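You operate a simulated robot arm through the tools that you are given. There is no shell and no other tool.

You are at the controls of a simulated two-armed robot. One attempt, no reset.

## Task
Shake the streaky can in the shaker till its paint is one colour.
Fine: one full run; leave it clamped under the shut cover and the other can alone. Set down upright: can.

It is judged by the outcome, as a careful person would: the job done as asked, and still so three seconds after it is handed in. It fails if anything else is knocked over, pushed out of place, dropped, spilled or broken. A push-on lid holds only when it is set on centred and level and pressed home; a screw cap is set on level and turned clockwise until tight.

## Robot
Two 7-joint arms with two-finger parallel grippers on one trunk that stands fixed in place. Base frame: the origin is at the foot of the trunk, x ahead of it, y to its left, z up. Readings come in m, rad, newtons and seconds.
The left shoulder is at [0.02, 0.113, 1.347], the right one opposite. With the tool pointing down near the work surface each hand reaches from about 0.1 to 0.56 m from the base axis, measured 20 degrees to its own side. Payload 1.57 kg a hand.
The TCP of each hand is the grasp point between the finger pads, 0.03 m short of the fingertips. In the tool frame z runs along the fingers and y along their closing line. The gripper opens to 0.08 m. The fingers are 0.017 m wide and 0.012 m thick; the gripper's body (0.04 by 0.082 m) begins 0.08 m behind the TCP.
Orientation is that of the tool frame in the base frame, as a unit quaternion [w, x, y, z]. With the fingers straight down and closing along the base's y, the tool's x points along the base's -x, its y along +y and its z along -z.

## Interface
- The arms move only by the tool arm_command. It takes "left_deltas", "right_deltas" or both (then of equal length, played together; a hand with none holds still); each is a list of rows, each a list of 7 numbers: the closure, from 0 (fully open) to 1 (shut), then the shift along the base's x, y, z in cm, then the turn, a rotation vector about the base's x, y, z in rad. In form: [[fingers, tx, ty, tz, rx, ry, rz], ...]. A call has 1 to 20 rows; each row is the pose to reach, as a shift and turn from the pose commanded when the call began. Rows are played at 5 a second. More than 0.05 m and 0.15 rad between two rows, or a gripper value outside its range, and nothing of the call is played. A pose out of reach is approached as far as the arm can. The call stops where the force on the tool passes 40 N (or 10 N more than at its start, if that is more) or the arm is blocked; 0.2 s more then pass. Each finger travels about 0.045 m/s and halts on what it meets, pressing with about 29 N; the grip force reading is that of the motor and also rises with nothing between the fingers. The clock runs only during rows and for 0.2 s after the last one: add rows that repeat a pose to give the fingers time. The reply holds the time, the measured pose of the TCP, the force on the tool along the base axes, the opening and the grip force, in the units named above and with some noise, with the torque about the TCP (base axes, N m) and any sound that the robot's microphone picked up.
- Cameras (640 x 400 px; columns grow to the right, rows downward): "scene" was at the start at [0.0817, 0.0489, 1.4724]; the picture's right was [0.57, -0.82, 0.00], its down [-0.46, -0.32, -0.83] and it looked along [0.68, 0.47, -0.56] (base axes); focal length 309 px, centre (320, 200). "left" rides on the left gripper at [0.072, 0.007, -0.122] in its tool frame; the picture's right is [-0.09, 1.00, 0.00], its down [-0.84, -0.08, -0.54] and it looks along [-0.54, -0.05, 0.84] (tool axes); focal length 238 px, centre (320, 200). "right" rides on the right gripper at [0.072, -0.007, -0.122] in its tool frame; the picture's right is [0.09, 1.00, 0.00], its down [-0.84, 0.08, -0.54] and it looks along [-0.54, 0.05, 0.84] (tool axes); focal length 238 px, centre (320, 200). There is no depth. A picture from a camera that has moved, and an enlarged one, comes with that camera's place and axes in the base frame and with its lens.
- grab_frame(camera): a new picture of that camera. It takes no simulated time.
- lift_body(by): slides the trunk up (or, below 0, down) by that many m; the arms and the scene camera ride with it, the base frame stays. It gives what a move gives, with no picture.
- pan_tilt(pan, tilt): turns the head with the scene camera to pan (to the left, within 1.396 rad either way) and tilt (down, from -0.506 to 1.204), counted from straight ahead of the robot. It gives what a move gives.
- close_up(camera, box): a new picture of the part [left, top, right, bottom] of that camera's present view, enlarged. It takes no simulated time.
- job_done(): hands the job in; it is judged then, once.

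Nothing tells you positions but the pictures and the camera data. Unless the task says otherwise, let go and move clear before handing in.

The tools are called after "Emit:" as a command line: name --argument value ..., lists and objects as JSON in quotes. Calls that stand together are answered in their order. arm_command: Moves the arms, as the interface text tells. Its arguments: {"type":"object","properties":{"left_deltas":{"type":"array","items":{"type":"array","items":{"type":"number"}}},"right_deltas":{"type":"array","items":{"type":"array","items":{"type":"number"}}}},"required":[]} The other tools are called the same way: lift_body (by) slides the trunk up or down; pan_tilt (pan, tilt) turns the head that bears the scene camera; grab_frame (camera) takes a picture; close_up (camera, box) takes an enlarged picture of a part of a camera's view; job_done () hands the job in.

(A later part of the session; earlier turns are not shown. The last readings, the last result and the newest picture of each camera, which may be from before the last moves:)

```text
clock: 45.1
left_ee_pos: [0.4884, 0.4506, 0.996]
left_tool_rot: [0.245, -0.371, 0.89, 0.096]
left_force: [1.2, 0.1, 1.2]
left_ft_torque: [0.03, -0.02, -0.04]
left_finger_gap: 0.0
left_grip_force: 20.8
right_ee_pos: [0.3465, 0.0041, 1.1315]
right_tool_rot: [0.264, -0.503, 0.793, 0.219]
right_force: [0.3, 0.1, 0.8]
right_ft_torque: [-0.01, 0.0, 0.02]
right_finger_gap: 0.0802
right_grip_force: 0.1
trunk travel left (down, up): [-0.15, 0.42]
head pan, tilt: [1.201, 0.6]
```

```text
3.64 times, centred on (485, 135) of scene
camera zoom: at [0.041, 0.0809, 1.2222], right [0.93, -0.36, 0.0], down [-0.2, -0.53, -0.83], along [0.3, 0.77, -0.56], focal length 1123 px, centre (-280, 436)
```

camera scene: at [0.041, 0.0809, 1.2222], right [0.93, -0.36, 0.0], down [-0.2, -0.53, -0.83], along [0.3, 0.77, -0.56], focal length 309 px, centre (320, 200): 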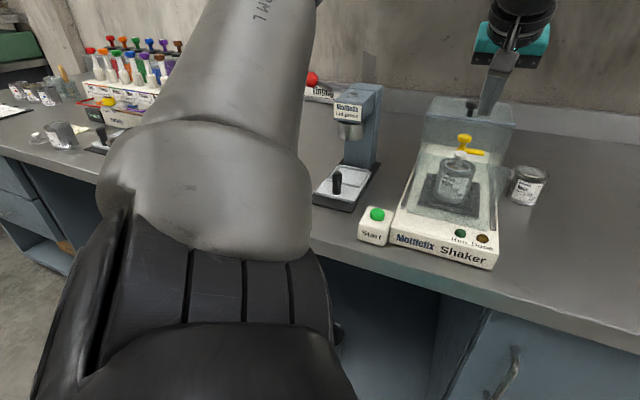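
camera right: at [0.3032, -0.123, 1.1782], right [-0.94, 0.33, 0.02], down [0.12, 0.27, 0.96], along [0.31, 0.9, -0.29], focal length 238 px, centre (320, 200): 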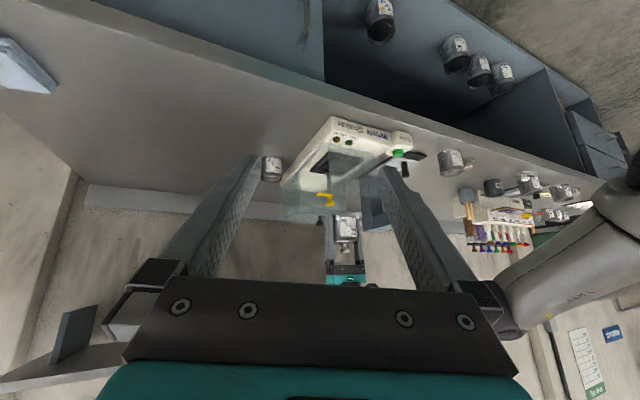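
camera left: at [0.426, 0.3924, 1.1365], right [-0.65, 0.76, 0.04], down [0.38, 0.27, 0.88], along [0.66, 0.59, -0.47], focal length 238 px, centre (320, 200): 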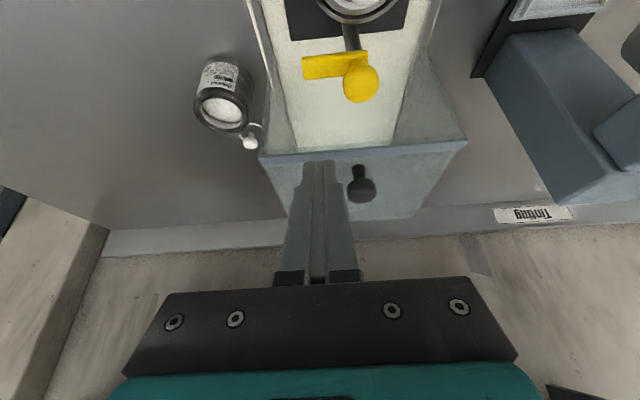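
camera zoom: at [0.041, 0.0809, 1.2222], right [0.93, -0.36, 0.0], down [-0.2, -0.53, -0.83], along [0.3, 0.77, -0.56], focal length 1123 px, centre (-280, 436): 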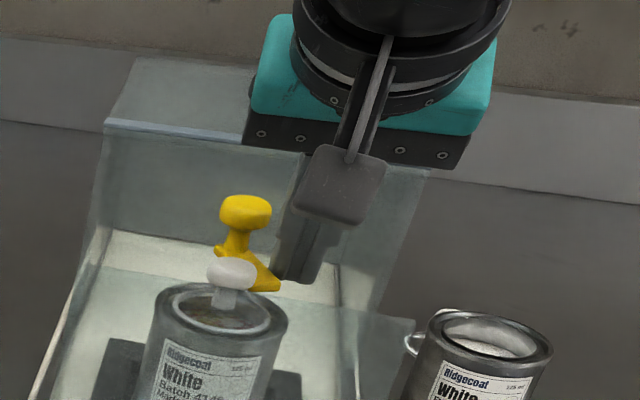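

Emit:
arm_command --left_deltas '[[1, -0.18, 0, 0, 0, 0, 0], [1, -0.35, 0, 0, 0, 0, 0], [1, -0.52, 0.03, 0, 0, 0, 0], [1, -0.69, 0.06, 0, 0, 0, 0], [1, -0.85, 0.11, 0, 0, 0, 0]]'

Emit:
close_up --camera "left" --box '[240, 0, 440, 230]'

Emit:
close_up --camera "right" --box '[325, 160, 375, 230]'

Emit:
close_up --camera "scene" --box '[440, 80, 530, 190]'

```text
clock: 46.3
left_ee_pos: [0.4812, 0.4515, 0.9951]
left_tool_rot: [0.246, -0.37, 0.891, 0.097]
left_force: [0.5, -0.1, 0.9]
left_ft_torque: [0.02, 0.0, -0.02]
left_finger_gap: 0.0
left_grip_force: 21.2
right_ee_pos: [0.3458, 0.0042, 1.1318]
right_tool_rot: [0.264, -0.503, 0.794, 0.218]
right_force: [0.0, 0.3, 0.1]
right_ft_torque: [0.06, 0.02, 0.03]
right_finger_gap: 0.0801
right_grip_force: 0.2
trunk travel left (down, up): [-0.15, 0.42]
head pan, tilt: [1.201, 0.6]
```

```text
1.74 times, centred on (340, 115) of left
camera zoom: at [0.3864, 0.369, 1.0642], right [-0.65, 0.76, 0.04], down [0.36, 0.27, 0.89], along [0.67, 0.59, -0.45], focal length 414 px, centre (285, 348)
```

zoom: 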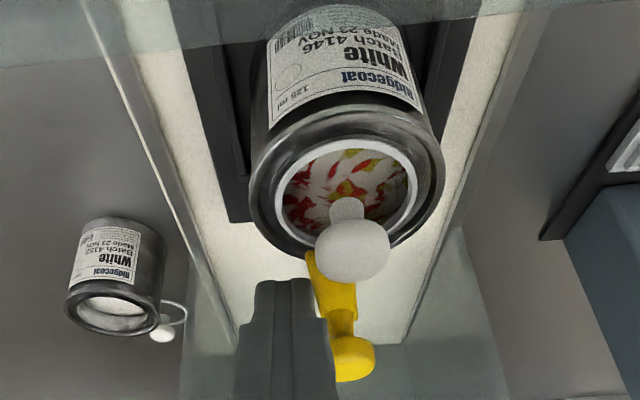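

```text
5.71 times, centred on (350, 195) of right
camera zoom: at [0.3032, -0.1231, 1.1782], right [-0.94, 0.33, 0.02], down [0.12, 0.27, 0.96], along [0.31, 0.9, -0.29], focal length 1362 px, centre (149, 229)
```

zoom: 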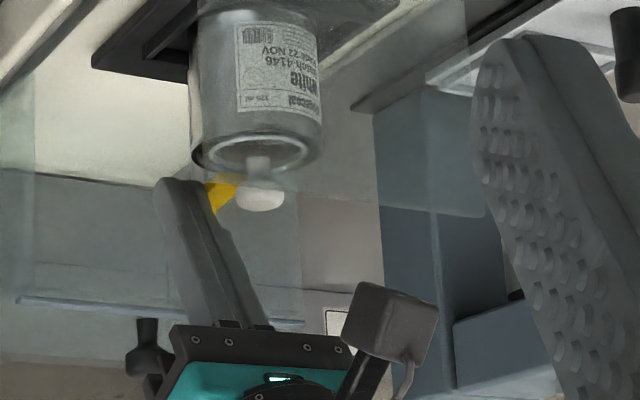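

```text
3.64 times, centred on (485, 135) of scene
camera zoom: at [0.0411, 0.0809, 1.2222], right [0.93, -0.36, 0.0], down [-0.2, -0.53, -0.83], along [0.3, 0.77, -0.56], focal length 1123 px, centre (-280, 436)
```

zoom: 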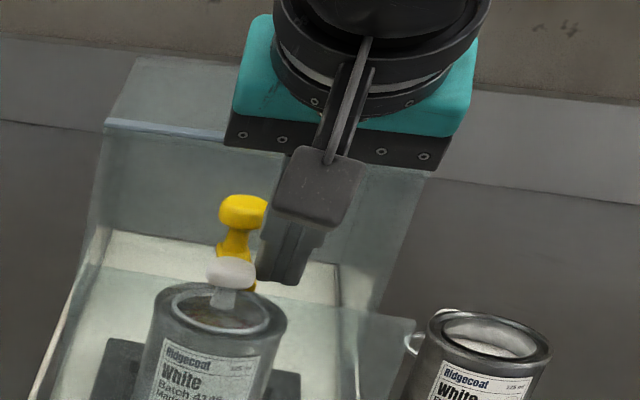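

Emit:
arm_command --left_deltas '[[1, -0.16, 0.01, 0, 0, 0, 0], [1, -0.23, 0.08, 0, 0, 0, 0], [1, -0.3, 0.16, 0, 0, 0, 0], [1, -0.37, 0.23, 0, 0, 0, 0]]'

Emit:
close_up --camera "left" --box '[240, 0, 440, 230]'

Emit:
close_up --camera "right" --box '[325, 160, 375, 230]'

```text
clock: 47.3
left_ee_pos: [0.4771, 0.4536, 0.9953]
left_tool_rot: [0.246, -0.37, 0.891, 0.096]
left_force: [0.2, -4.5, 0.1]
left_ft_torque: [-0.11, 0.04, -0.03]
left_finger_gap: 0.0002
left_grip_force: 21.8
right_ee_pos: [0.3485, 0.0036, 1.1311]
right_tool_rot: [0.263, -0.502, 0.794, 0.219]
right_force: [0.3, -0.3, -0.4]
right_ft_torque: [-0.02, -0.06, 0.0]
right_finger_gap: 0.0799
right_grip_force: 0.1
trunk travel left (down, up): [-0.15, 0.42]
head pan, tilt: [1.201, 0.6]
```

```text
1.74 times, centred on (340, 115) of left
camera zoom: at [0.3834, 0.3707, 1.0643], right [-0.65, 0.76, 0.04], down [0.36, 0.27, 0.89], along [0.67, 0.59, -0.45], focal length 414 px, centre (285, 348)
```

zoom: 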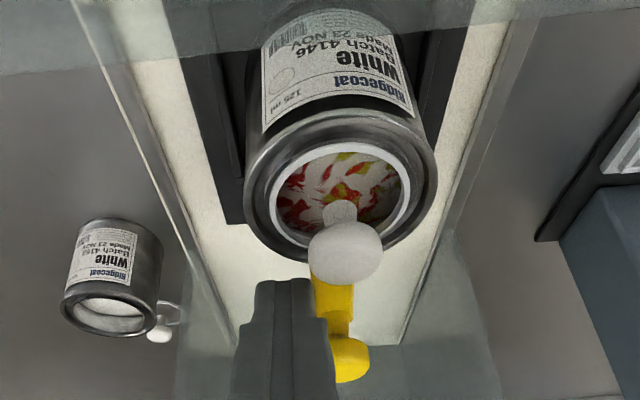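

```text
5.71 times, centred on (350, 195) of right
camera zoom: at [0.303, -0.1237, 1.1782], right [-0.94, 0.33, 0.02], down [0.12, 0.27, 0.96], along [0.31, 0.9, -0.29], focal length 1362 px, centre (149, 229)
```

zoom: 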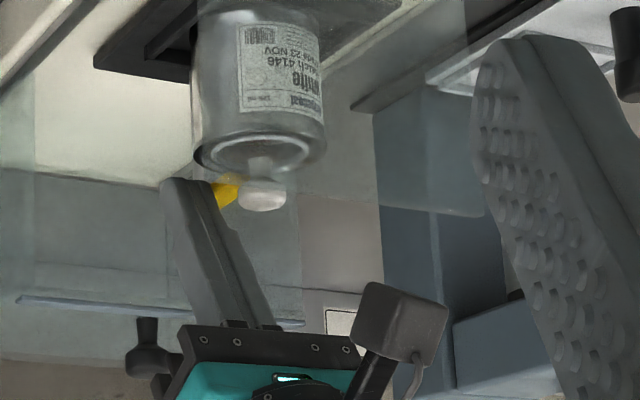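

Resistance rose to about 4.5 N and the bar's end is near the lid's knob. I'll look closely before going further.

Emit:
close_up --camera "left" --box '[300, 60, 390, 150]'

Emit:
close_up --camera "right" --box '[340, 170, 370, 205]'

Emit:
close_up --camera "scene" --box '[440, 110, 500, 180]'

```text
4.44 times, centred on (345, 105) of left
camera zoom: at [0.3834, 0.3707, 1.0643], right [-0.65, 0.76, 0.04], down [0.36, 0.27, 0.89], along [0.67, 0.59, -0.45], focal length 1059 px, centre (209, 622)
```

zoom: 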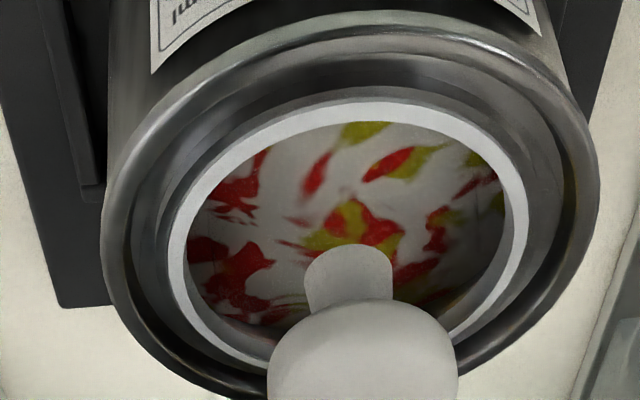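

```text
11.43 times, centred on (355, 188) of right
camera zoom: at [0.303, -0.1237, 1.1782], right [-0.94, 0.33, 0.02], down [0.12, 0.27, 0.96], along [0.31, 0.9, -0.29], focal length 2724 px, centre (-80, 343)
```

zoom: 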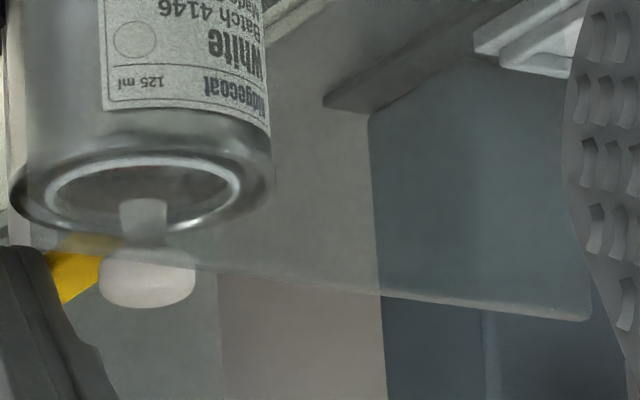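

```text
5.71 times, centred on (470, 145) of scene
camera zoom: at [0.0409, 0.0804, 1.2223], right [0.93, -0.36, 0.0], down [-0.2, -0.53, -0.83], along [0.3, 0.77, -0.56], focal length 1764 px, centre (-537, 514)
```

zoom: 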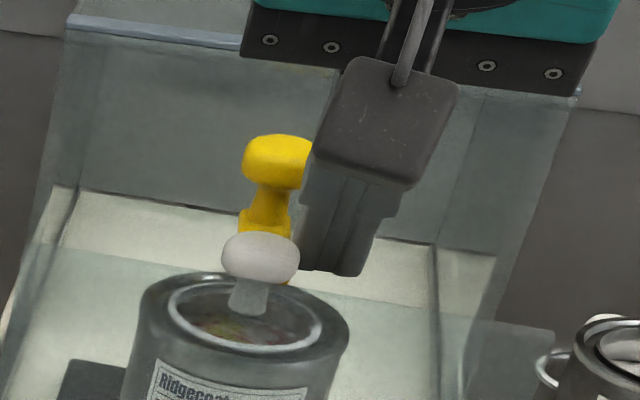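

The bar still has a few degrees to go and doesn't reach the lid's stem. I'll push a little further in 1 mm steps.

Emit:
arm_command --left_deltas '[[1, -0.07, 0.07, 0, 0, 0, 0], [1, -0.14, 0.14, 0, 0, 0, 0]]'

Emit:
close_up --camera "left" --box '[240, 0, 440, 230]'

Emit:
close_up --camera "right" --box '[325, 160, 375, 230]'

```text
clock: 47.9
left_ee_pos: [0.4764, 0.4548, 0.9939]
left_tool_rot: [0.245, -0.371, 0.891, 0.097]
left_force: [-0.2, -8.0, -1.8]
left_ft_torque: [-0.17, 0.01, -0.04]
left_finger_gap: 0.0
left_grip_force: 21.3
right_ee_pos: [0.3468, 0.0025, 1.1321]
right_tool_rot: [0.264, -0.503, 0.793, 0.221]
right_force: [0.6, 0.2, 0.3]
right_ft_torque: [0.0, -0.03, -0.03]
right_finger_gap: 0.08
right_grip_force: 0.0
trunk travel left (down, up): [-0.15, 0.42]
head pan, tilt: [1.201, 0.6]
```

```text
1.74 times, centred on (340, 115) of left
camera zoom: at [0.3823, 0.372, 1.0644], right [-0.65, 0.76, 0.04], down [0.36, 0.27, 0.89], along [0.67, 0.59, -0.45], focal length 414 px, centre (285, 348)
```

zoom: 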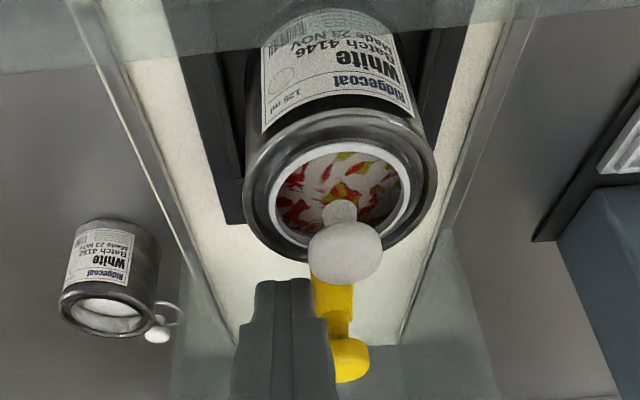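

```text
5.71 times, centred on (350, 195) of right
camera zoom: at [0.3032, -0.1238, 1.1781], right [-0.94, 0.33, 0.02], down [0.12, 0.27, 0.96], along [0.31, 0.9, -0.29], focal length 1362 px, centre (149, 229)
```

zoom: 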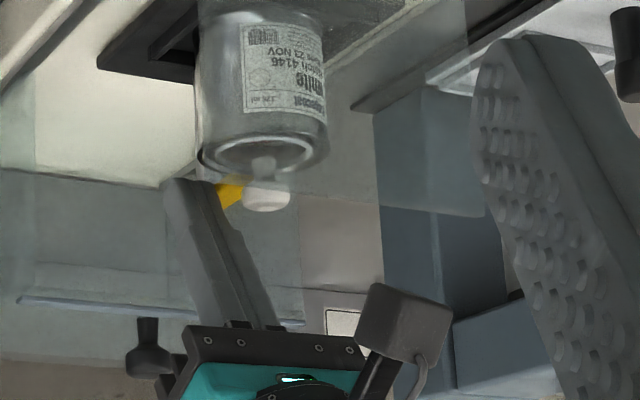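

The whole cradle is now yielding sideways, so the bar is at its stop over the can. I'll back the finger off and up, then inspect the clamp.

Emit:
arm_command --left_deltas '[[1, 0.14, -0.14, 0, 0, 0, 0], [1, 0.42, -0.42, 0, 0, 0, 0], [1, 0.7, -0.7, 1, 0, 0, 0], [1, 1.0, -1.0, 3, 0, 0, 0], [1, 1.0, -1.0, 5, 0, 0, 0], [1, 0, -2.0, 7, 0, 0, 0], [1, -2, -4.0, 9, 0, 0, 0]]'

Emit:
grab_frame --camera "left"

Emit:
close_up --camera "right" --box '[325, 150, 385, 220]'

Emit:
close_up --camera "scene" --box '[430, 90, 530, 220]'

```text
clock: 49.5
left_ee_pos: [0.4568, 0.4158, 1.0839]
left_tool_rot: [0.247, -0.37, 0.89, 0.097]
left_force: [-0.4, -0.5, -0.5]
left_ft_torque: [0.0, 0.0, -0.02]
left_finger_gap: 0.0
left_grip_force: 21.7
right_ee_pos: [0.3457, 0.0043, 1.1312]
right_tool_rot: [0.263, -0.503, 0.793, 0.219]
right_force: [0.0, 0.0, 0.0]
right_ft_torque: [-0.02, 0.02, -0.01]
right_finger_gap: 0.08
right_grip_force: 0.0
trunk travel left (down, up): [-0.15, 0.42]
head pan, tilt: [1.201, 0.6]
```

```text
taken
camera left: at [0.3611, 0.3322, 1.1536], right [-0.65, 0.76, 0.04], down [0.36, 0.26, 0.89], along [0.67, 0.59, -0.45], focal length 238 px, centre (320, 200)
```

left: 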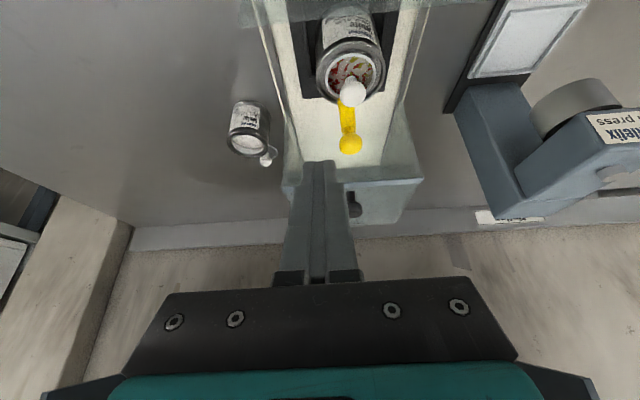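

```text
5.71 times, centred on (355, 185) of right
camera zoom: at [0.3029, -0.1233, 1.1783], right [-0.94, 0.33, 0.02], down [0.12, 0.27, 0.96], along [0.31, 0.9, -0.29], focal length 1362 px, centre (120, 286)
```

zoom: 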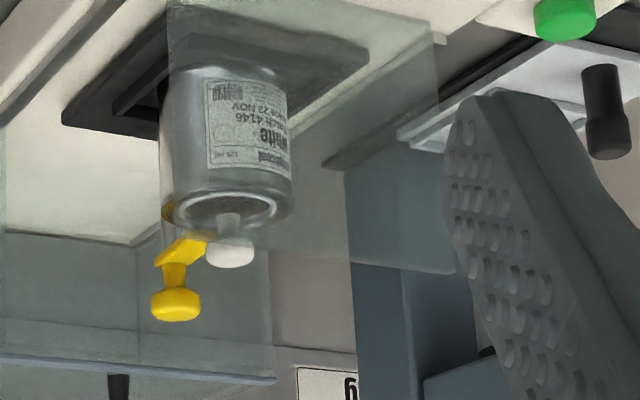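

```text
3.08 times, centred on (480, 155) of scene
camera zoom: at [0.0408, 0.0808, 1.2223], right [0.93, -0.36, 0.0], down [-0.2, -0.53, -0.83], along [0.3, 0.77, -0.56], focal length 950 px, centre (-172, 338)
```

zoom: 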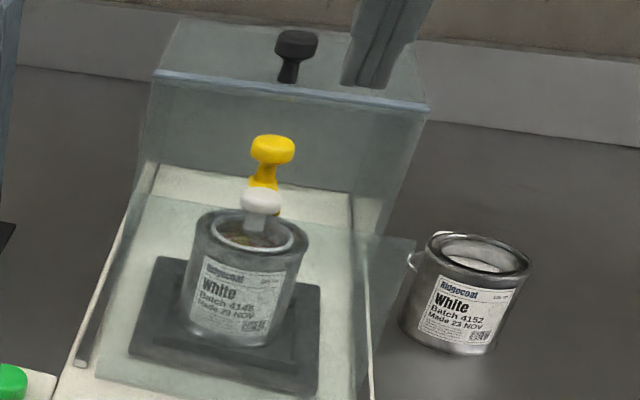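

Emit:
close_up --camera "right" --box '[338, 178, 368, 212]'

Emit:
close_up --camera "left" --box '[300, 20, 400, 170]'

Emit:
close_up --camera "scene" --box '[445, 120, 495, 190]'

```text
11.76 times, centred on (353, 195) of right
camera zoom: at [0.3029, -0.1233, 1.1783], right [-0.94, 0.33, 0.02], down [0.12, 0.27, 0.96], along [0.31, 0.9, -0.29], focal length 2804 px, centre (-68, 259)
```

zoom: 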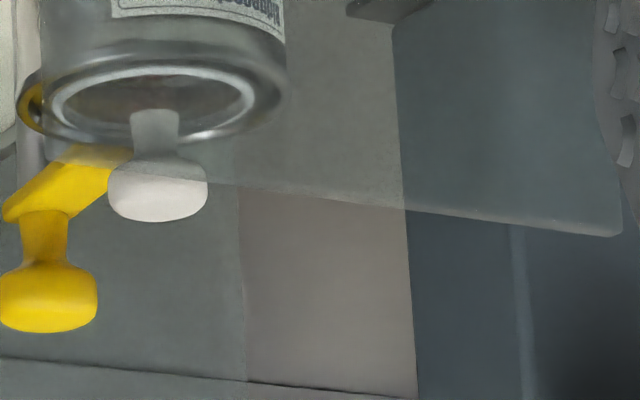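

```text
2.67 times, centred on (350, 95) of left
camera zoom: at [0.3611, 0.3322, 1.1536], right [-0.65, 0.76, 0.04], down [0.36, 0.26, 0.89], along [0.67, 0.59, -0.45], focal length 636 px, centre (240, 480)
```

zoom: 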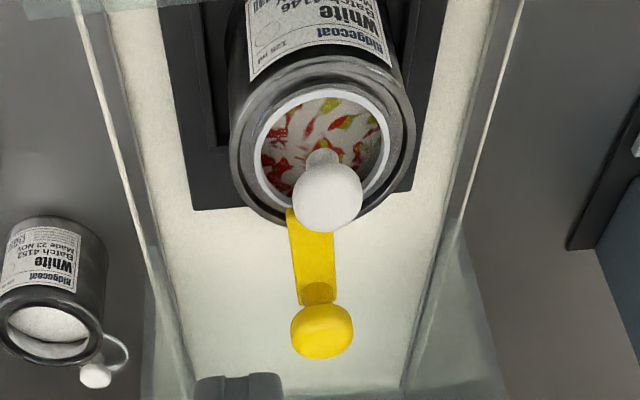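

```text
5.71 times, centred on (470, 155) of scene
camera zoom: at [0.0408, 0.0808, 1.2223], right [0.93, -0.36, 0.0], down [-0.2, -0.53, -0.83], along [0.3, 0.77, -0.56], focal length 1764 px, centre (-537, 457)
```

zoom: 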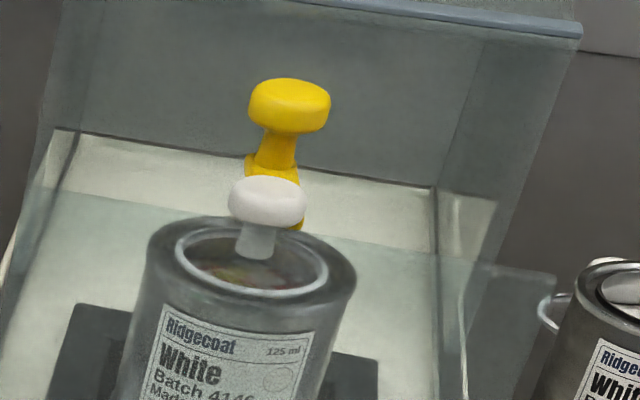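

The bar now points forward over the can's rear rim and lid edge. I'll test by pressing gently down on the yellow knob to see whether the clamp needs pressing home.

Emit:
arm_command --left_deltas '[[1, 0.8, 2.3, 0, 0, 0, 0], [1, 1.7, 4.5, -1, 0, 0, 0], [1, 2.51, 6.81, -2.5, 0, 0, 0], [1, 2.51, 6.81, -4, 0, 0, 0]]'

Emit:
close_up --camera "left" --box '[240, 0, 440, 230]'

Emit:
close_up --camera "right" --box '[325, 150, 385, 230]'

Emit:
close_up --camera "scene" --box '[430, 70, 530, 200]'

```text
clock: 50.5
left_ee_pos: [0.4796, 0.4834, 1.0421]
left_tool_rot: [0.246, -0.37, 0.891, 0.097]
left_force: [0.2, -0.4, -1.2]
left_ft_torque: [0.02, -0.01, 0.02]
left_finger_gap: 0.0
left_grip_force: 20.8
right_ee_pos: [0.346, 0.004, 1.1306]
right_tool_rot: [0.263, -0.502, 0.794, 0.218]
right_force: [-0.5, -1.0, 0.6]
right_ft_torque: [0.0, -0.01, 0.01]
right_finger_gap: 0.0802
right_grip_force: 0.0
trunk travel left (down, up): [-0.15, 0.42]
head pan, tilt: [1.201, 0.6]
```

```text
1.74 times, centred on (340, 115) of left
camera zoom: at [0.3861, 0.4013, 1.1129], right [-0.65, 0.76, 0.04], down [0.36, 0.27, 0.89], along [0.67, 0.59, -0.45], focal length 414 px, centre (285, 348)
```

zoom: 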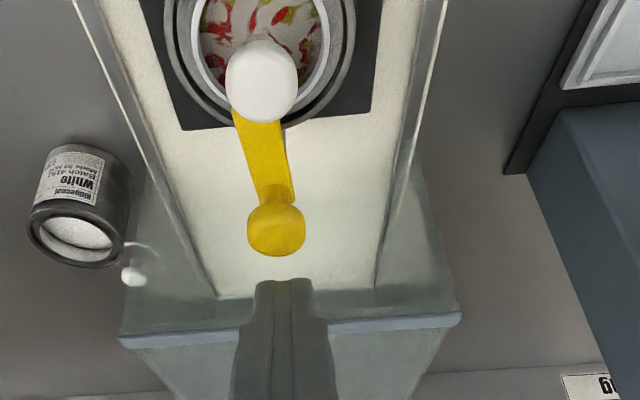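

```text
5.00 times, centred on (355, 190) of right
camera zoom: at [0.3032, -0.123, 1.1782], right [-0.94, 0.33, 0.02], down [0.12, 0.27, 0.96], along [0.31, 0.9, -0.29], focal length 1192 px, centre (145, 250)
```

zoom: 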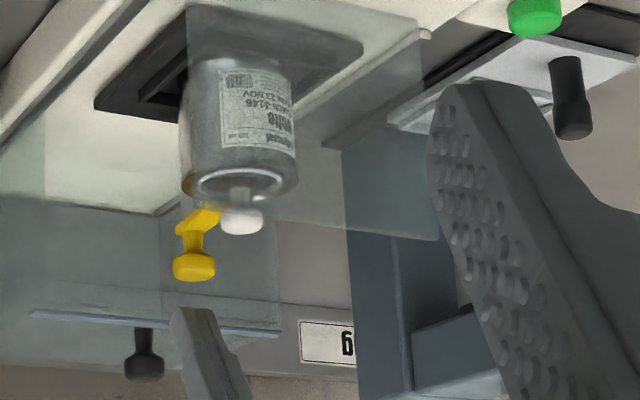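

```text
3.08 times, centred on (480, 135) of scene
camera zoom: at [0.041, 0.081, 1.2222], right [0.93, -0.36, 0.0], down [-0.2, -0.53, -0.83], along [0.3, 0.77, -0.57], focal length 950 px, centre (-172, 400)
```

zoom: 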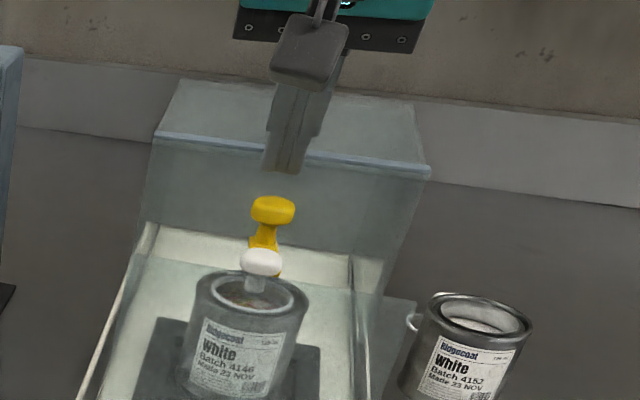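

Emit:
arm_command --left_deltas '[[1, 0, 0, -0.6, 0, 0, 0], [1, 0, 0, -0.9, 0, 0, 0], [1, 0, 0, -1.1, 0, 0, 0], [1, 0, 0, -1.3, 0, 0, 0]]'

Emit:
close_up --camera "right" --box '[325, 150, 385, 230]'

```text
clock: 51.5
left_ee_pos: [0.4818, 0.4824, 1.0312]
left_tool_rot: [0.247, -0.371, 0.89, 0.097]
left_force: [0.7, 0.3, -0.9]
left_ft_torque: [0.0, 0.0, 0.02]
left_finger_gap: 0.0001
left_grip_force: 21.4
right_ee_pos: [0.3457, 0.0044, 1.1318]
right_tool_rot: [0.265, -0.502, 0.794, 0.218]
right_force: [-0.7, -0.6, 0.3]
right_ft_torque: [-0.06, 0.0, -0.02]
right_finger_gap: 0.0801
right_grip_force: 0.0
trunk travel left (down, up): [-0.15, 0.42]
head pan, tilt: [1.201, 0.6]
```

```text
5.00 times, centred on (355, 190) of right
camera zoom: at [0.3031, -0.1231, 1.1782], right [-0.94, 0.33, 0.02], down [0.12, 0.27, 0.96], along [0.31, 0.9, -0.29], focal length 1192 px, centre (145, 250)
```

zoom: 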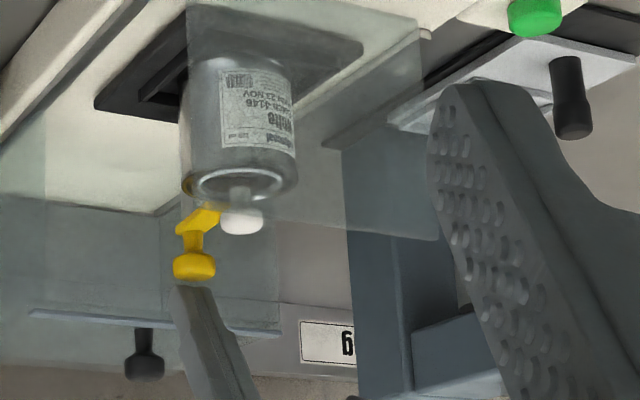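

Emit:
arm_command --left_deltas '[[1, 0, 0, -0.2, 0, 0, 0], [1, 0, 0, -0.4, 0, 0, 0], [1, 0, 0, -0.6, 0, 0, 0]]'

Emit:
close_up --camera "right" --box '[325, 150, 385, 230]'

```text
clock: 52.3
left_ee_pos: [0.4814, 0.4818, 1.0313]
left_tool_rot: [0.251, -0.37, 0.889, 0.097]
left_force: [-0.3, 2.0, 18.4]
left_ft_torque: [0.16, -0.1, 0.04]
left_finger_gap: 0.0001
left_grip_force: 21.1
right_ee_pos: [0.346, 0.003, 1.1313]
right_tool_rot: [0.265, -0.503, 0.793, 0.22]
right_force: [0.5, 0.3, -0.3]
right_ft_torque: [0.03, 0.01, 0.02]
right_finger_gap: 0.0799
right_grip_force: 0.1
trunk travel left (down, up): [-0.15, 0.42]
head pan, tilt: [1.201, 0.6]
```

```text
5.00 times, centred on (355, 190) of right
camera zoom: at [0.302, -0.1241, 1.1787], right [-0.94, 0.33, 0.02], down [0.12, 0.27, 0.96], along [0.31, 0.9, -0.29], focal length 1192 px, centre (145, 250)
```

zoom: 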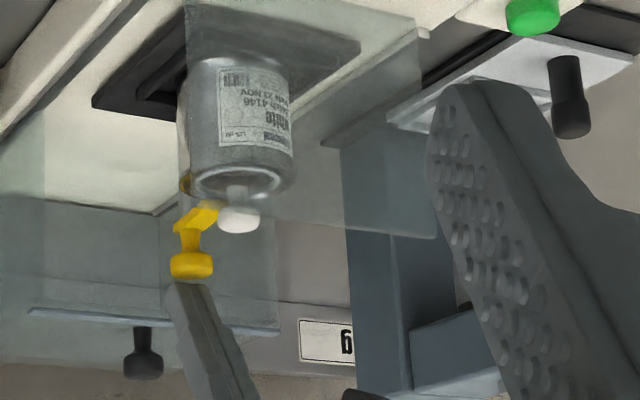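

Emit:
arm_command --left_deltas '[[1, 0, 0, -0.15, 0, 0, 0], [1, 0, 0, -0.3, 0, 0, 0]]'

Emit:
close_up --camera "right" --box '[325, 150, 385, 230]'

```text
clock: 52.9
left_ee_pos: [0.4818, 0.4821, 1.0307]
left_tool_rot: [0.254, -0.369, 0.889, 0.097]
left_force: [2.2, 4.5, 33.0]
left_ft_torque: [0.32, -0.28, -0.01]
left_finger_gap: 0.0
left_grip_force: 21.4
right_ee_pos: [0.3443, 0.0021, 1.1331]
right_tool_rot: [0.264, -0.504, 0.793, 0.22]
right_force: [0.6, -0.7, 0.5]
right_ft_torque: [0.03, 0.03, 0.01]
right_finger_gap: 0.0799
right_grip_force: 0.1
trunk travel left (down, up): [-0.15, 0.42]
head pan, tilt: [1.201, 0.6]
```

```text
5.00 times, centred on (355, 190) of right
camera zoom: at [0.3012, -0.1247, 1.1788], right [-0.94, 0.33, 0.02], down [0.12, 0.27, 0.96], along [0.31, 0.9, -0.29], focal length 1192 px, centre (145, 250)
```

zoom: 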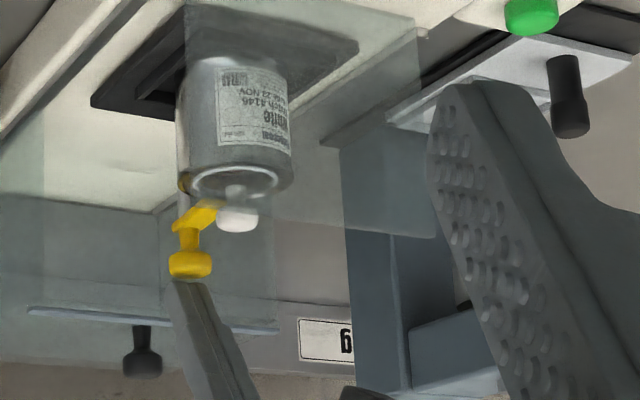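

Even 33 N on the knob moves nothing, so the clamp is a swing bar that is simply locked by its position over the can. Next I'll rise, open the fingers and move to the black knob on the hood (radius ≈0.75, z≈1.038).

Emit:
arm_command --left_deltas '[[1, 0, 0, 2, 0, 0, 0], [0.6, 0, 0, 5, 0, 0, 0], [0, 1, 1, 6, 0, 0, 0], [0, 2, 2, 6, 0, 0, 0], [0, 3, 3, 6, 0, 0, 0], [0, 3.7, 3.8, 6, 0, 0, 0], [0, 3.7, 3.8, 6, 0, 0, 0]]'

Emit:
grab_frame --camera "left"

Emit:
close_up --camera "scene" --box '[410, 0, 550, 200]'

Emit:
close_up --camera "right" --box '[310, 150, 400, 270]'

```text
clock: 54.5
left_ee_pos: [0.5201, 0.5218, 1.083]
left_tool_rot: [0.246, -0.371, 0.89, 0.096]
left_force: [-0.2, 1.0, 0.1]
left_ft_torque: [0.01, -0.02, 0.05]
left_finger_gap: 0.08
left_grip_force: 0.0
right_ee_pos: [0.3464, 0.0037, 1.1317]
right_tool_rot: [0.264, -0.502, 0.794, 0.219]
right_force: [0.4, -0.1, -0.6]
right_ft_torque: [0.02, 0.04, 0.0]
right_finger_gap: 0.0802
right_grip_force: 0.1
trunk travel left (down, up): [-0.15, 0.42]
head pan, tilt: [1.201, 0.6]
```

```text
taken
camera left: at [0.4245, 0.4397, 1.1526], right [-0.65, 0.76, 0.04], down [0.36, 0.27, 0.89], along [0.67, 0.59, -0.45], focal length 238 px, centre (320, 200)
```

left: 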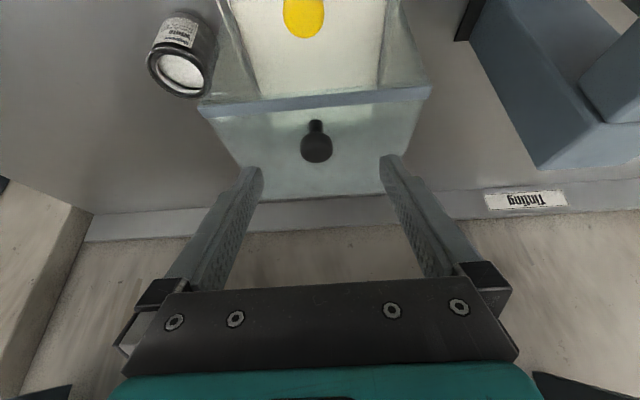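

```text
2.00 times, centred on (480, 100) of scene
camera zoom: at [0.041, 0.0809, 1.2222], right [0.93, -0.36, 0.0], down [-0.2, -0.53, -0.83], along [0.3, 0.77, -0.56], focal length 618 px, centre (0, 400)
```

zoom: 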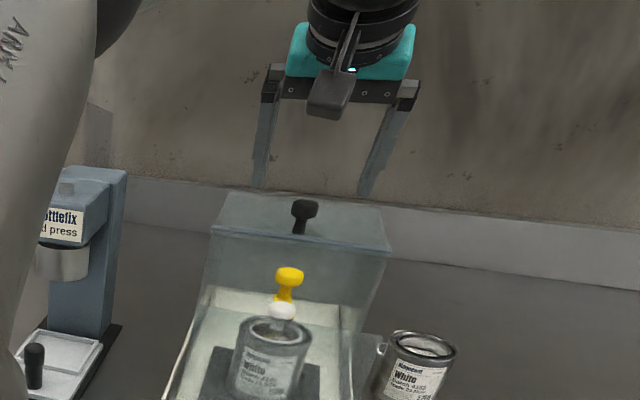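

```text
3.33 times, centred on (355, 210) of right
camera zoom: at [0.3031, -0.1232, 1.1782], right [-0.94, 0.33, 0.02], down [0.12, 0.27, 0.96], along [0.31, 0.9, -0.29], focal length 794 px, centre (203, 167)
```

zoom: 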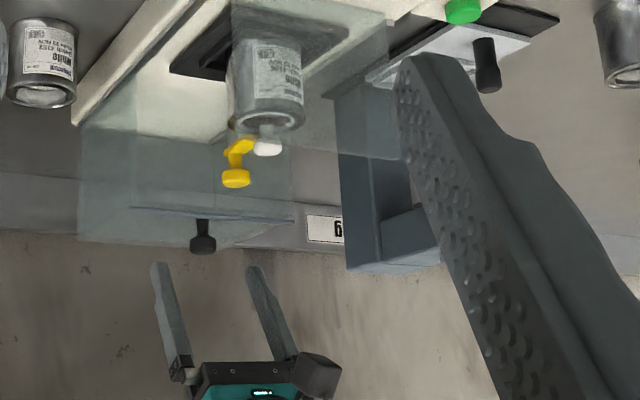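

Emit:
arm_command --left_deltas '[[0, 0.76, 0.72, -1, 0, 0, 0], [0, 0.76, 0.72, -2, 0, 0, 0], [0, 0.76, 0.72, -2.7, 0, 0, 0], [0, 0.76, 0.72, -3.1, 0, 0, 0]]'

Emit:
grab_frame --camera "left"

Emit:
close_up --camera "scene" --box '[420, 30, 540, 180]'

Emit:
close_up --camera "right" --box '[310, 170, 390, 260]'

```text
clock: 55.5
left_ee_pos: [0.5258, 0.529, 1.0521]
left_tool_rot: [0.247, -0.37, 0.89, 0.097]
left_force: [0.1, -0.9, 0.0]
left_ft_torque: [-0.02, -0.01, 0.01]
left_finger_gap: 0.08
left_grip_force: 0.1
right_ee_pos: [0.3475, 0.0035, 1.1312]
right_tool_rot: [0.264, -0.502, 0.794, 0.219]
right_force: [0.6, -0.6, -0.2]
right_ft_torque: [0.0, -0.01, 0.02]
right_finger_gap: 0.08
right_grip_force: 0.0
trunk travel left (down, up): [-0.15, 0.42]
head pan, tilt: [1.201, 0.6]
```

```text
taken
camera left: at [0.4315, 0.446, 1.1212], right [-0.65, 0.76, 0.04], down [0.36, 0.27, 0.89], along [0.67, 0.59, -0.45], focal length 238 px, centre (320, 200)
```

left: 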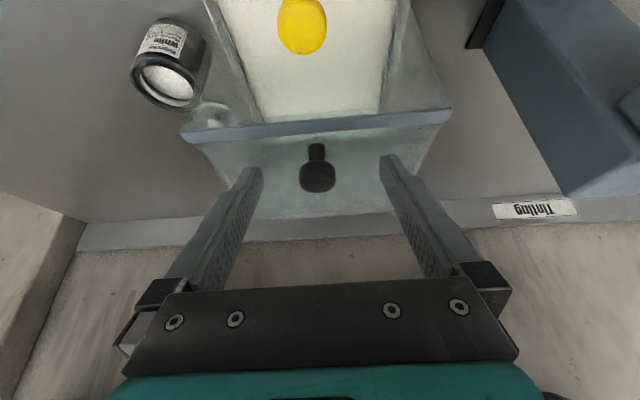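

```text
2.67 times, centred on (480, 105) of scene
camera zoom: at [0.041, 0.0809, 1.2222], right [0.93, -0.36, 0.0], down [-0.2, -0.53, -0.83], along [0.3, 0.77, -0.56], focal length 823 px, centre (-107, 453)
```

zoom: 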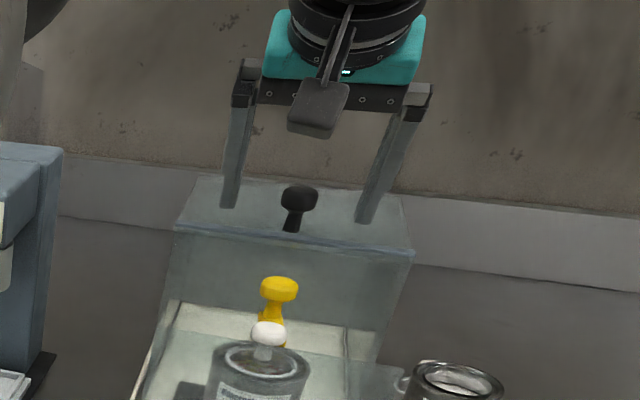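

```text
4.44 times, centred on (350, 215) of right
camera zoom: at [0.3032, -0.1231, 1.1782], right [-0.94, 0.33, 0.02], down [0.12, 0.27, 0.96], along [0.31, 0.9, -0.29], focal length 1059 px, centre (187, 133)
```

zoom: 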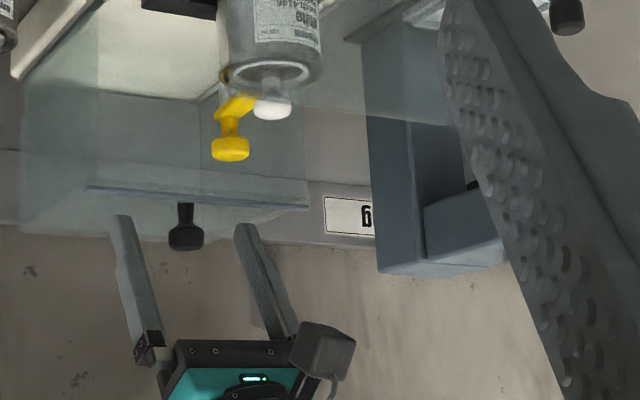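

The knob's head lies centred between the fingers. Closing on it.

Emit:
arm_command --left_deltas '[[0.5, 0, 0, 0, 0, 0, 0], [1, 0, 0, 0, 0, 0, 0], [1, 0, 0, 0, 0, 0, 0], [1, 0, 0, 0, 0, 0, 0], [1, 0, 0, 0, 0, 0, 0]]'

Emit:
grab_frame --camera "left"

Emit:
close_up --camera "scene" --box '[420, 30, 540, 180]'

```text
clock: 56.7
left_ee_pos: [0.5273, 0.526, 1.0516]
left_tool_rot: [0.246, -0.369, 0.891, 0.096]
left_force: [4.0, -4.1, -0.7]
left_ft_torque: [0.22, 0.23, -0.07]
left_finger_gap: 0.024
left_grip_force: 27.9
right_ee_pos: [0.3477, 0.0035, 1.1307]
right_tool_rot: [0.264, -0.502, 0.794, 0.219]
right_force: [0.1, -1.0, 0.5]
right_ft_torque: [0.01, -0.01, 0.0]
right_finger_gap: 0.0801
right_grip_force: 0.0
trunk travel left (down, up): [-0.15, 0.42]
head pan, tilt: [1.201, 0.6]
```

```text
taken
camera left: at [0.4323, 0.4449, 1.1213], right [-0.65, 0.76, 0.04], down [0.36, 0.26, 0.89], along [0.67, 0.59, -0.45], focal length 238 px, centre (320, 200)
```

left: 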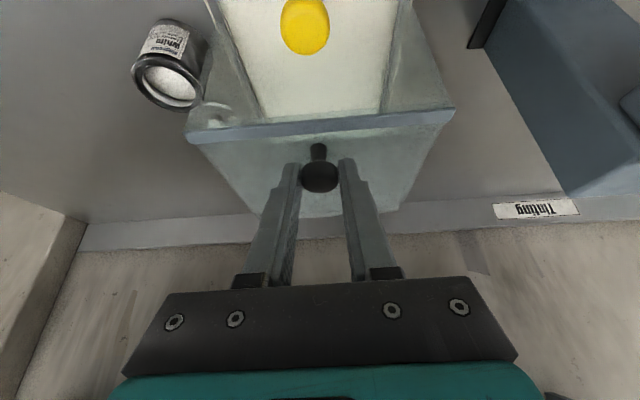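

```text
2.67 times, centred on (480, 105) of scene
camera zoom: at [0.0416, 0.0804, 1.2222], right [0.93, -0.36, 0.0], down [-0.2, -0.53, -0.83], along [0.3, 0.77, -0.56], focal length 823 px, centre (-107, 453)
```

zoom: 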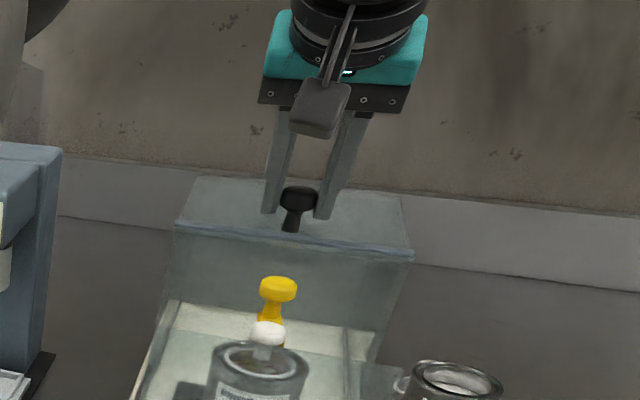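

Knob gripped (gap 0.024 m). I'll pull it gently toward the robot by 2 cm and check that the hood slides.

Emit:
arm_command --left_deltas '[[1, -0.35, -0.35, 0, 0, 0, 0], [1, -0.7, -0.7, 0, 0, 0, 0], [1, -1.05, -1.05, 0, 0, 0, 0], [1, -1.4, -1.4, 0, 0, 0, 0]]'

Emit:
close_up --camera "scene" --box '[410, 30, 550, 240]'

Emit:
close_up --camera "right" --box '[310, 140, 400, 260]'

```text
clock: 57.7
left_ee_pos: [0.5127, 0.5127, 1.052]
left_tool_rot: [0.245, -0.37, 0.891, 0.097]
left_force: [7.8, -7.2, -3.0]
left_ft_torque: [0.67, -0.25, -0.22]
left_finger_gap: 0.0237
left_grip_force: 35.7
right_ee_pos: [0.348, 0.0018, 1.1326]
right_tool_rot: [0.264, -0.502, 0.794, 0.22]
right_force: [0.1, 0.0, -0.2]
right_ft_torque: [0.0, 0.02, -0.05]
right_finger_gap: 0.0799
right_grip_force: 0.1
trunk travel left (down, up): [-0.15, 0.42]
head pan, tilt: [1.201, 0.6]
```

```text
1.90 times, centred on (480, 135) of scene
camera zoom: at [0.0422, 0.0801, 1.2222], right [0.93, -0.36, 0.0], down [-0.21, -0.53, -0.83], along [0.3, 0.77, -0.56], focal length 588 px, centre (15, 324)
```

zoom: 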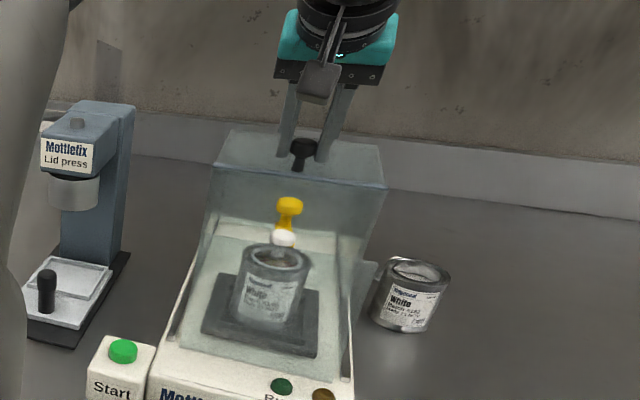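

```text
3.33 times, centred on (355, 200) of right
camera zoom: at [0.3043, -0.1239, 1.1778], right [-0.94, 0.33, 0.02], down [0.12, 0.27, 0.96], along [0.31, 0.9, -0.29], focal length 794 px, centre (203, 200)
```

zoom: 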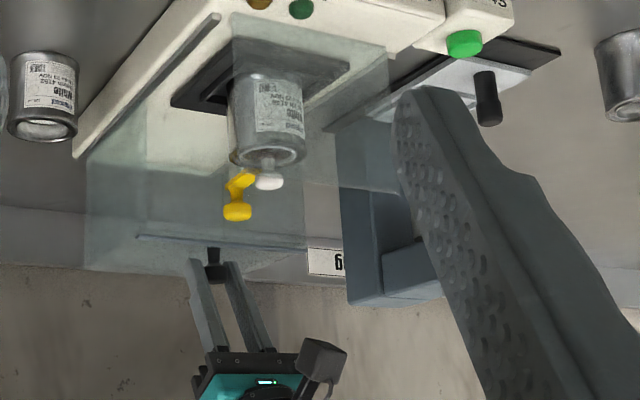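

Emit:
close_up --camera "scene" --box '[420, 30, 540, 180]'

Emit:
grab_frame --camera "left"

```text
2.67 times, centred on (480, 105) of scene
camera zoom: at [0.0422, 0.0801, 1.2222], right [0.93, -0.36, 0.0], down [-0.21, -0.53, -0.83], along [0.3, 0.77, -0.56], focal length 823 px, centre (-107, 453)
```

zoom: 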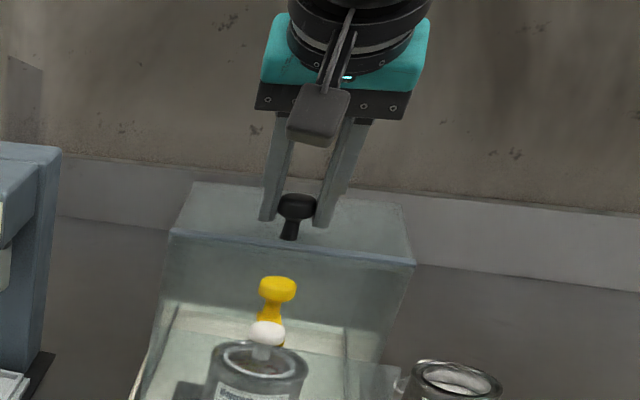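

```text
taken
camera left: at [0.4184, 0.4309, 1.1213], right [-0.65, 0.76, 0.04], down [0.36, 0.26, 0.89], along [0.67, 0.59, -0.45], focal length 238 px, centre (320, 200)
```

left: 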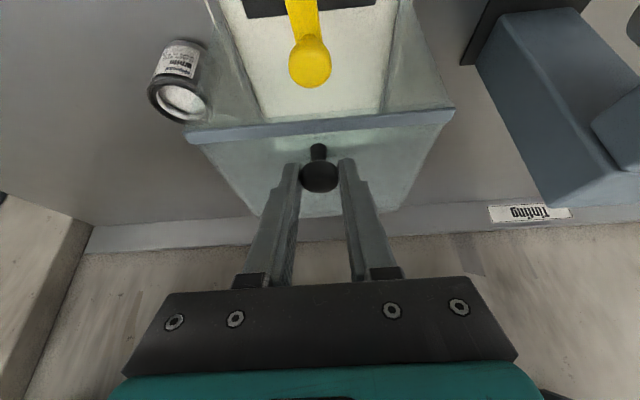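

The hood slides with the hand with little resistance, only a sideways load from a slight direction mismatch. I'll continue pulling with a small sideways correction.

Emit:
arm_command --left_deltas '[[1, -0.25, -0.45, 0, 0, 0, 0], [1, -0.75, -1.0, 0, 0, 0, 0], [1, -1.3, -1.65, 0, 0, 0, 0], [1, -1.95, -2.35, 0, 0, 0, 0], [1, -2.62, -3.04, 0, 0, 0, 0]]'

Emit:
close_up --camera "scene" --box '[410, 30, 550, 240]'

```text
clock: 58.9
left_ee_pos: [0.4847, 0.4847, 1.0518]
left_tool_rot: [0.246, -0.371, 0.89, 0.097]
left_force: [-2.3, 0.6, 1.8]
left_ft_torque: [0.57, 0.41, -0.07]
left_finger_gap: 0.0236
left_grip_force: 35.6
right_ee_pos: [0.3465, 0.0046, 1.1325]
right_tool_rot: [0.263, -0.503, 0.793, 0.219]
right_force: [-0.7, 0.4, 0.6]
right_ft_torque: [-0.02, 0.02, 0.01]
right_finger_gap: 0.08
right_grip_force: 0.1
trunk travel left (down, up): [-0.15, 0.42]
head pan, tilt: [1.201, 0.6]
```

```text
1.90 times, centred on (480, 135) of scene
camera zoom: at [0.0405, 0.0808, 1.2223], right [0.93, -0.36, 0.0], down [-0.2, -0.53, -0.83], along [0.3, 0.77, -0.56], focal length 588 px, centre (15, 324)
```

zoom: 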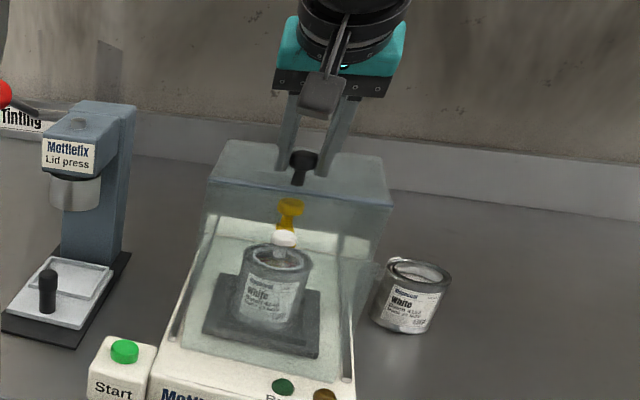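

Emit:
arm_command --left_deltas '[[1, -0.7, -0.7, 0, 0, 0, 0], [1, -1.4, -1.42, 0, 0, 0, 0], [1, -2.1, -2.13, 0, 0, 0, 0], [1, -2.8, -2.85, 0, 0, 0, 0], [1, -3.5, -3.57, 0, 0, 0, 0]]'

Emit:
close_up --camera "scene" --box '[410, 30, 550, 240]'

Emit:
close_up --camera "right" --box '[290, 110, 420, 260]'

```text
clock: 60.1
left_ee_pos: [0.4484, 0.4489, 1.0521]
left_tool_rot: [0.246, -0.37, 0.891, 0.097]
left_force: [-9.0, 7.8, 4.0]
left_ft_torque: [1.09, 0.29, -0.09]
left_finger_gap: 0.0236
left_grip_force: 35.8
right_ee_pos: [0.3463, 0.0057, 1.1315]
right_tool_rot: [0.264, -0.504, 0.793, 0.219]
right_force: [-0.2, -0.5, 0.1]
right_ft_torque: [0.01, -0.05, -0.01]
right_finger_gap: 0.08
right_grip_force: 0.1
trunk travel left (down, up): [-0.15, 0.42]
head pan, tilt: [1.201, 0.6]
```

```text
1.90 times, centred on (480, 135) of scene
camera zoom: at [0.0395, 0.0815, 1.2222], right [0.93, -0.36, 0.0], down [-0.2, -0.53, -0.83], along [0.3, 0.77, -0.56], focal length 588 px, centre (15, 324)
```

zoom: 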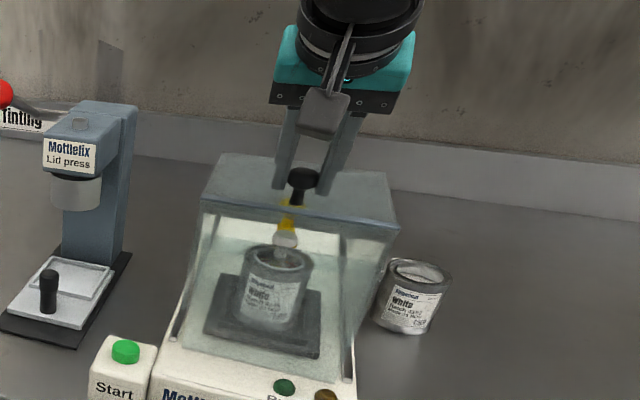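

```text
2.67 times, centred on (355, 185) of right
camera zoom: at [0.3017, -0.1225, 1.1787], right [-0.94, 0.33, 0.02], down [0.12, 0.27, 0.96], along [0.31, 0.9, -0.29], focal length 636 px, centre (227, 240)
```

zoom: 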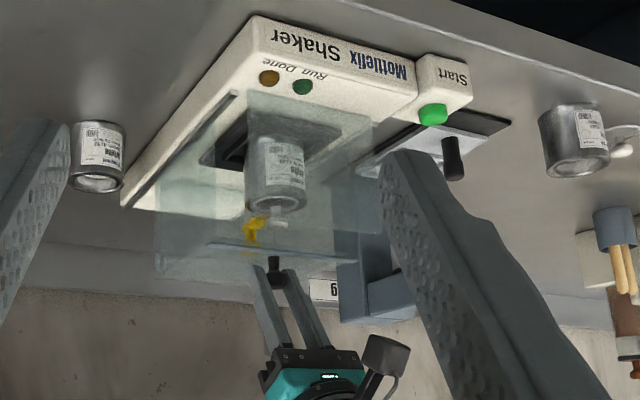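

Emit:
arm_command --left_deltas '[[1, -0.35, 0.0, 0, 0, 0, 0], [1, -0.95, -0.55, 0, 0, 0, 0], [1, -1.6, -1.25, 0, 0, 0, 0], [1, -2.3, -1.94, 0, 0, 0, 0]]'

Emit:
close_up --camera "scene" --box '[390, 50, 550, 280]'

Emit:
close_up --camera "right" --box '[290, 110, 420, 260]'

Emit:
grab_frame --camera "left"

```text
clock: 61.1
left_ee_pos: [0.4274, 0.4279, 1.0506]
left_tool_rot: [0.245, -0.37, 0.891, 0.096]
left_force: [-2.0, 1.7, -2.4]
left_ft_torque: [0.52, 0.26, -0.21]
left_finger_gap: 0.0236
left_grip_force: 35.2
right_ee_pos: [0.3468, 0.0044, 1.1314]
right_tool_rot: [0.264, -0.503, 0.793, 0.22]
right_force: [-0.4, -0.1, -0.6]
right_ft_torque: [-0.01, -0.03, -0.02]
right_finger_gap: 0.0802
right_grip_force: 0.1
trunk travel left (down, up): [-0.15, 0.42]
head pan, tilt: [1.201, 0.6]
```

```text
1.74 times, centred on (470, 165) of scene
camera zoom: at [0.0408, 0.081, 1.2222], right [0.93, -0.36, 0.0], down [-0.2, -0.53, -0.83], along [0.3, 0.77, -0.56], focal length 537 px, centre (59, 261)
```

zoom: 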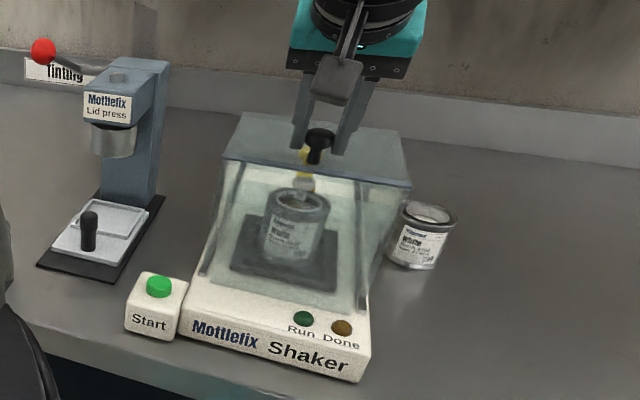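

```text
2.67 times, centred on (355, 185) of right
camera zoom: at [0.303, -0.1231, 1.1782], right [-0.94, 0.33, 0.02], down [0.12, 0.27, 0.96], along [0.31, 0.9, -0.29], focal length 636 px, centre (227, 240)
```

zoom: 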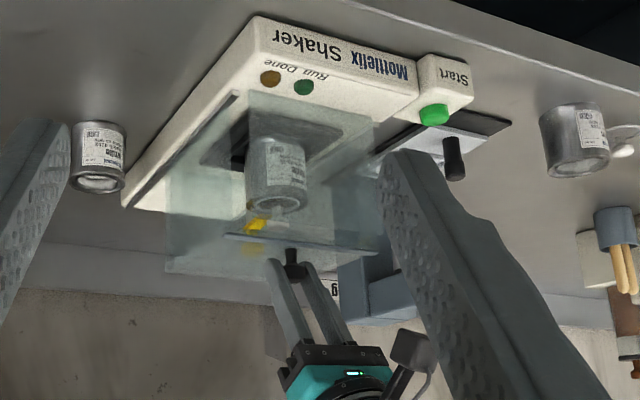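

```text
taken
camera left: at [0.3332, 0.3456, 1.1214], right [-0.65, 0.76, 0.04], down [0.36, 0.27, 0.89], along [0.67, 0.59, -0.45], focal length 238 px, centre (320, 200)
```

left: 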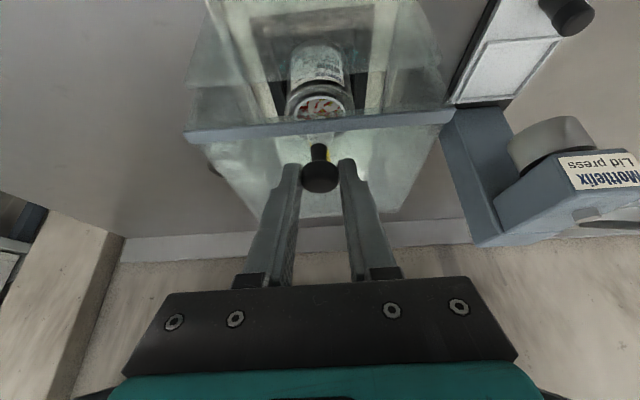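

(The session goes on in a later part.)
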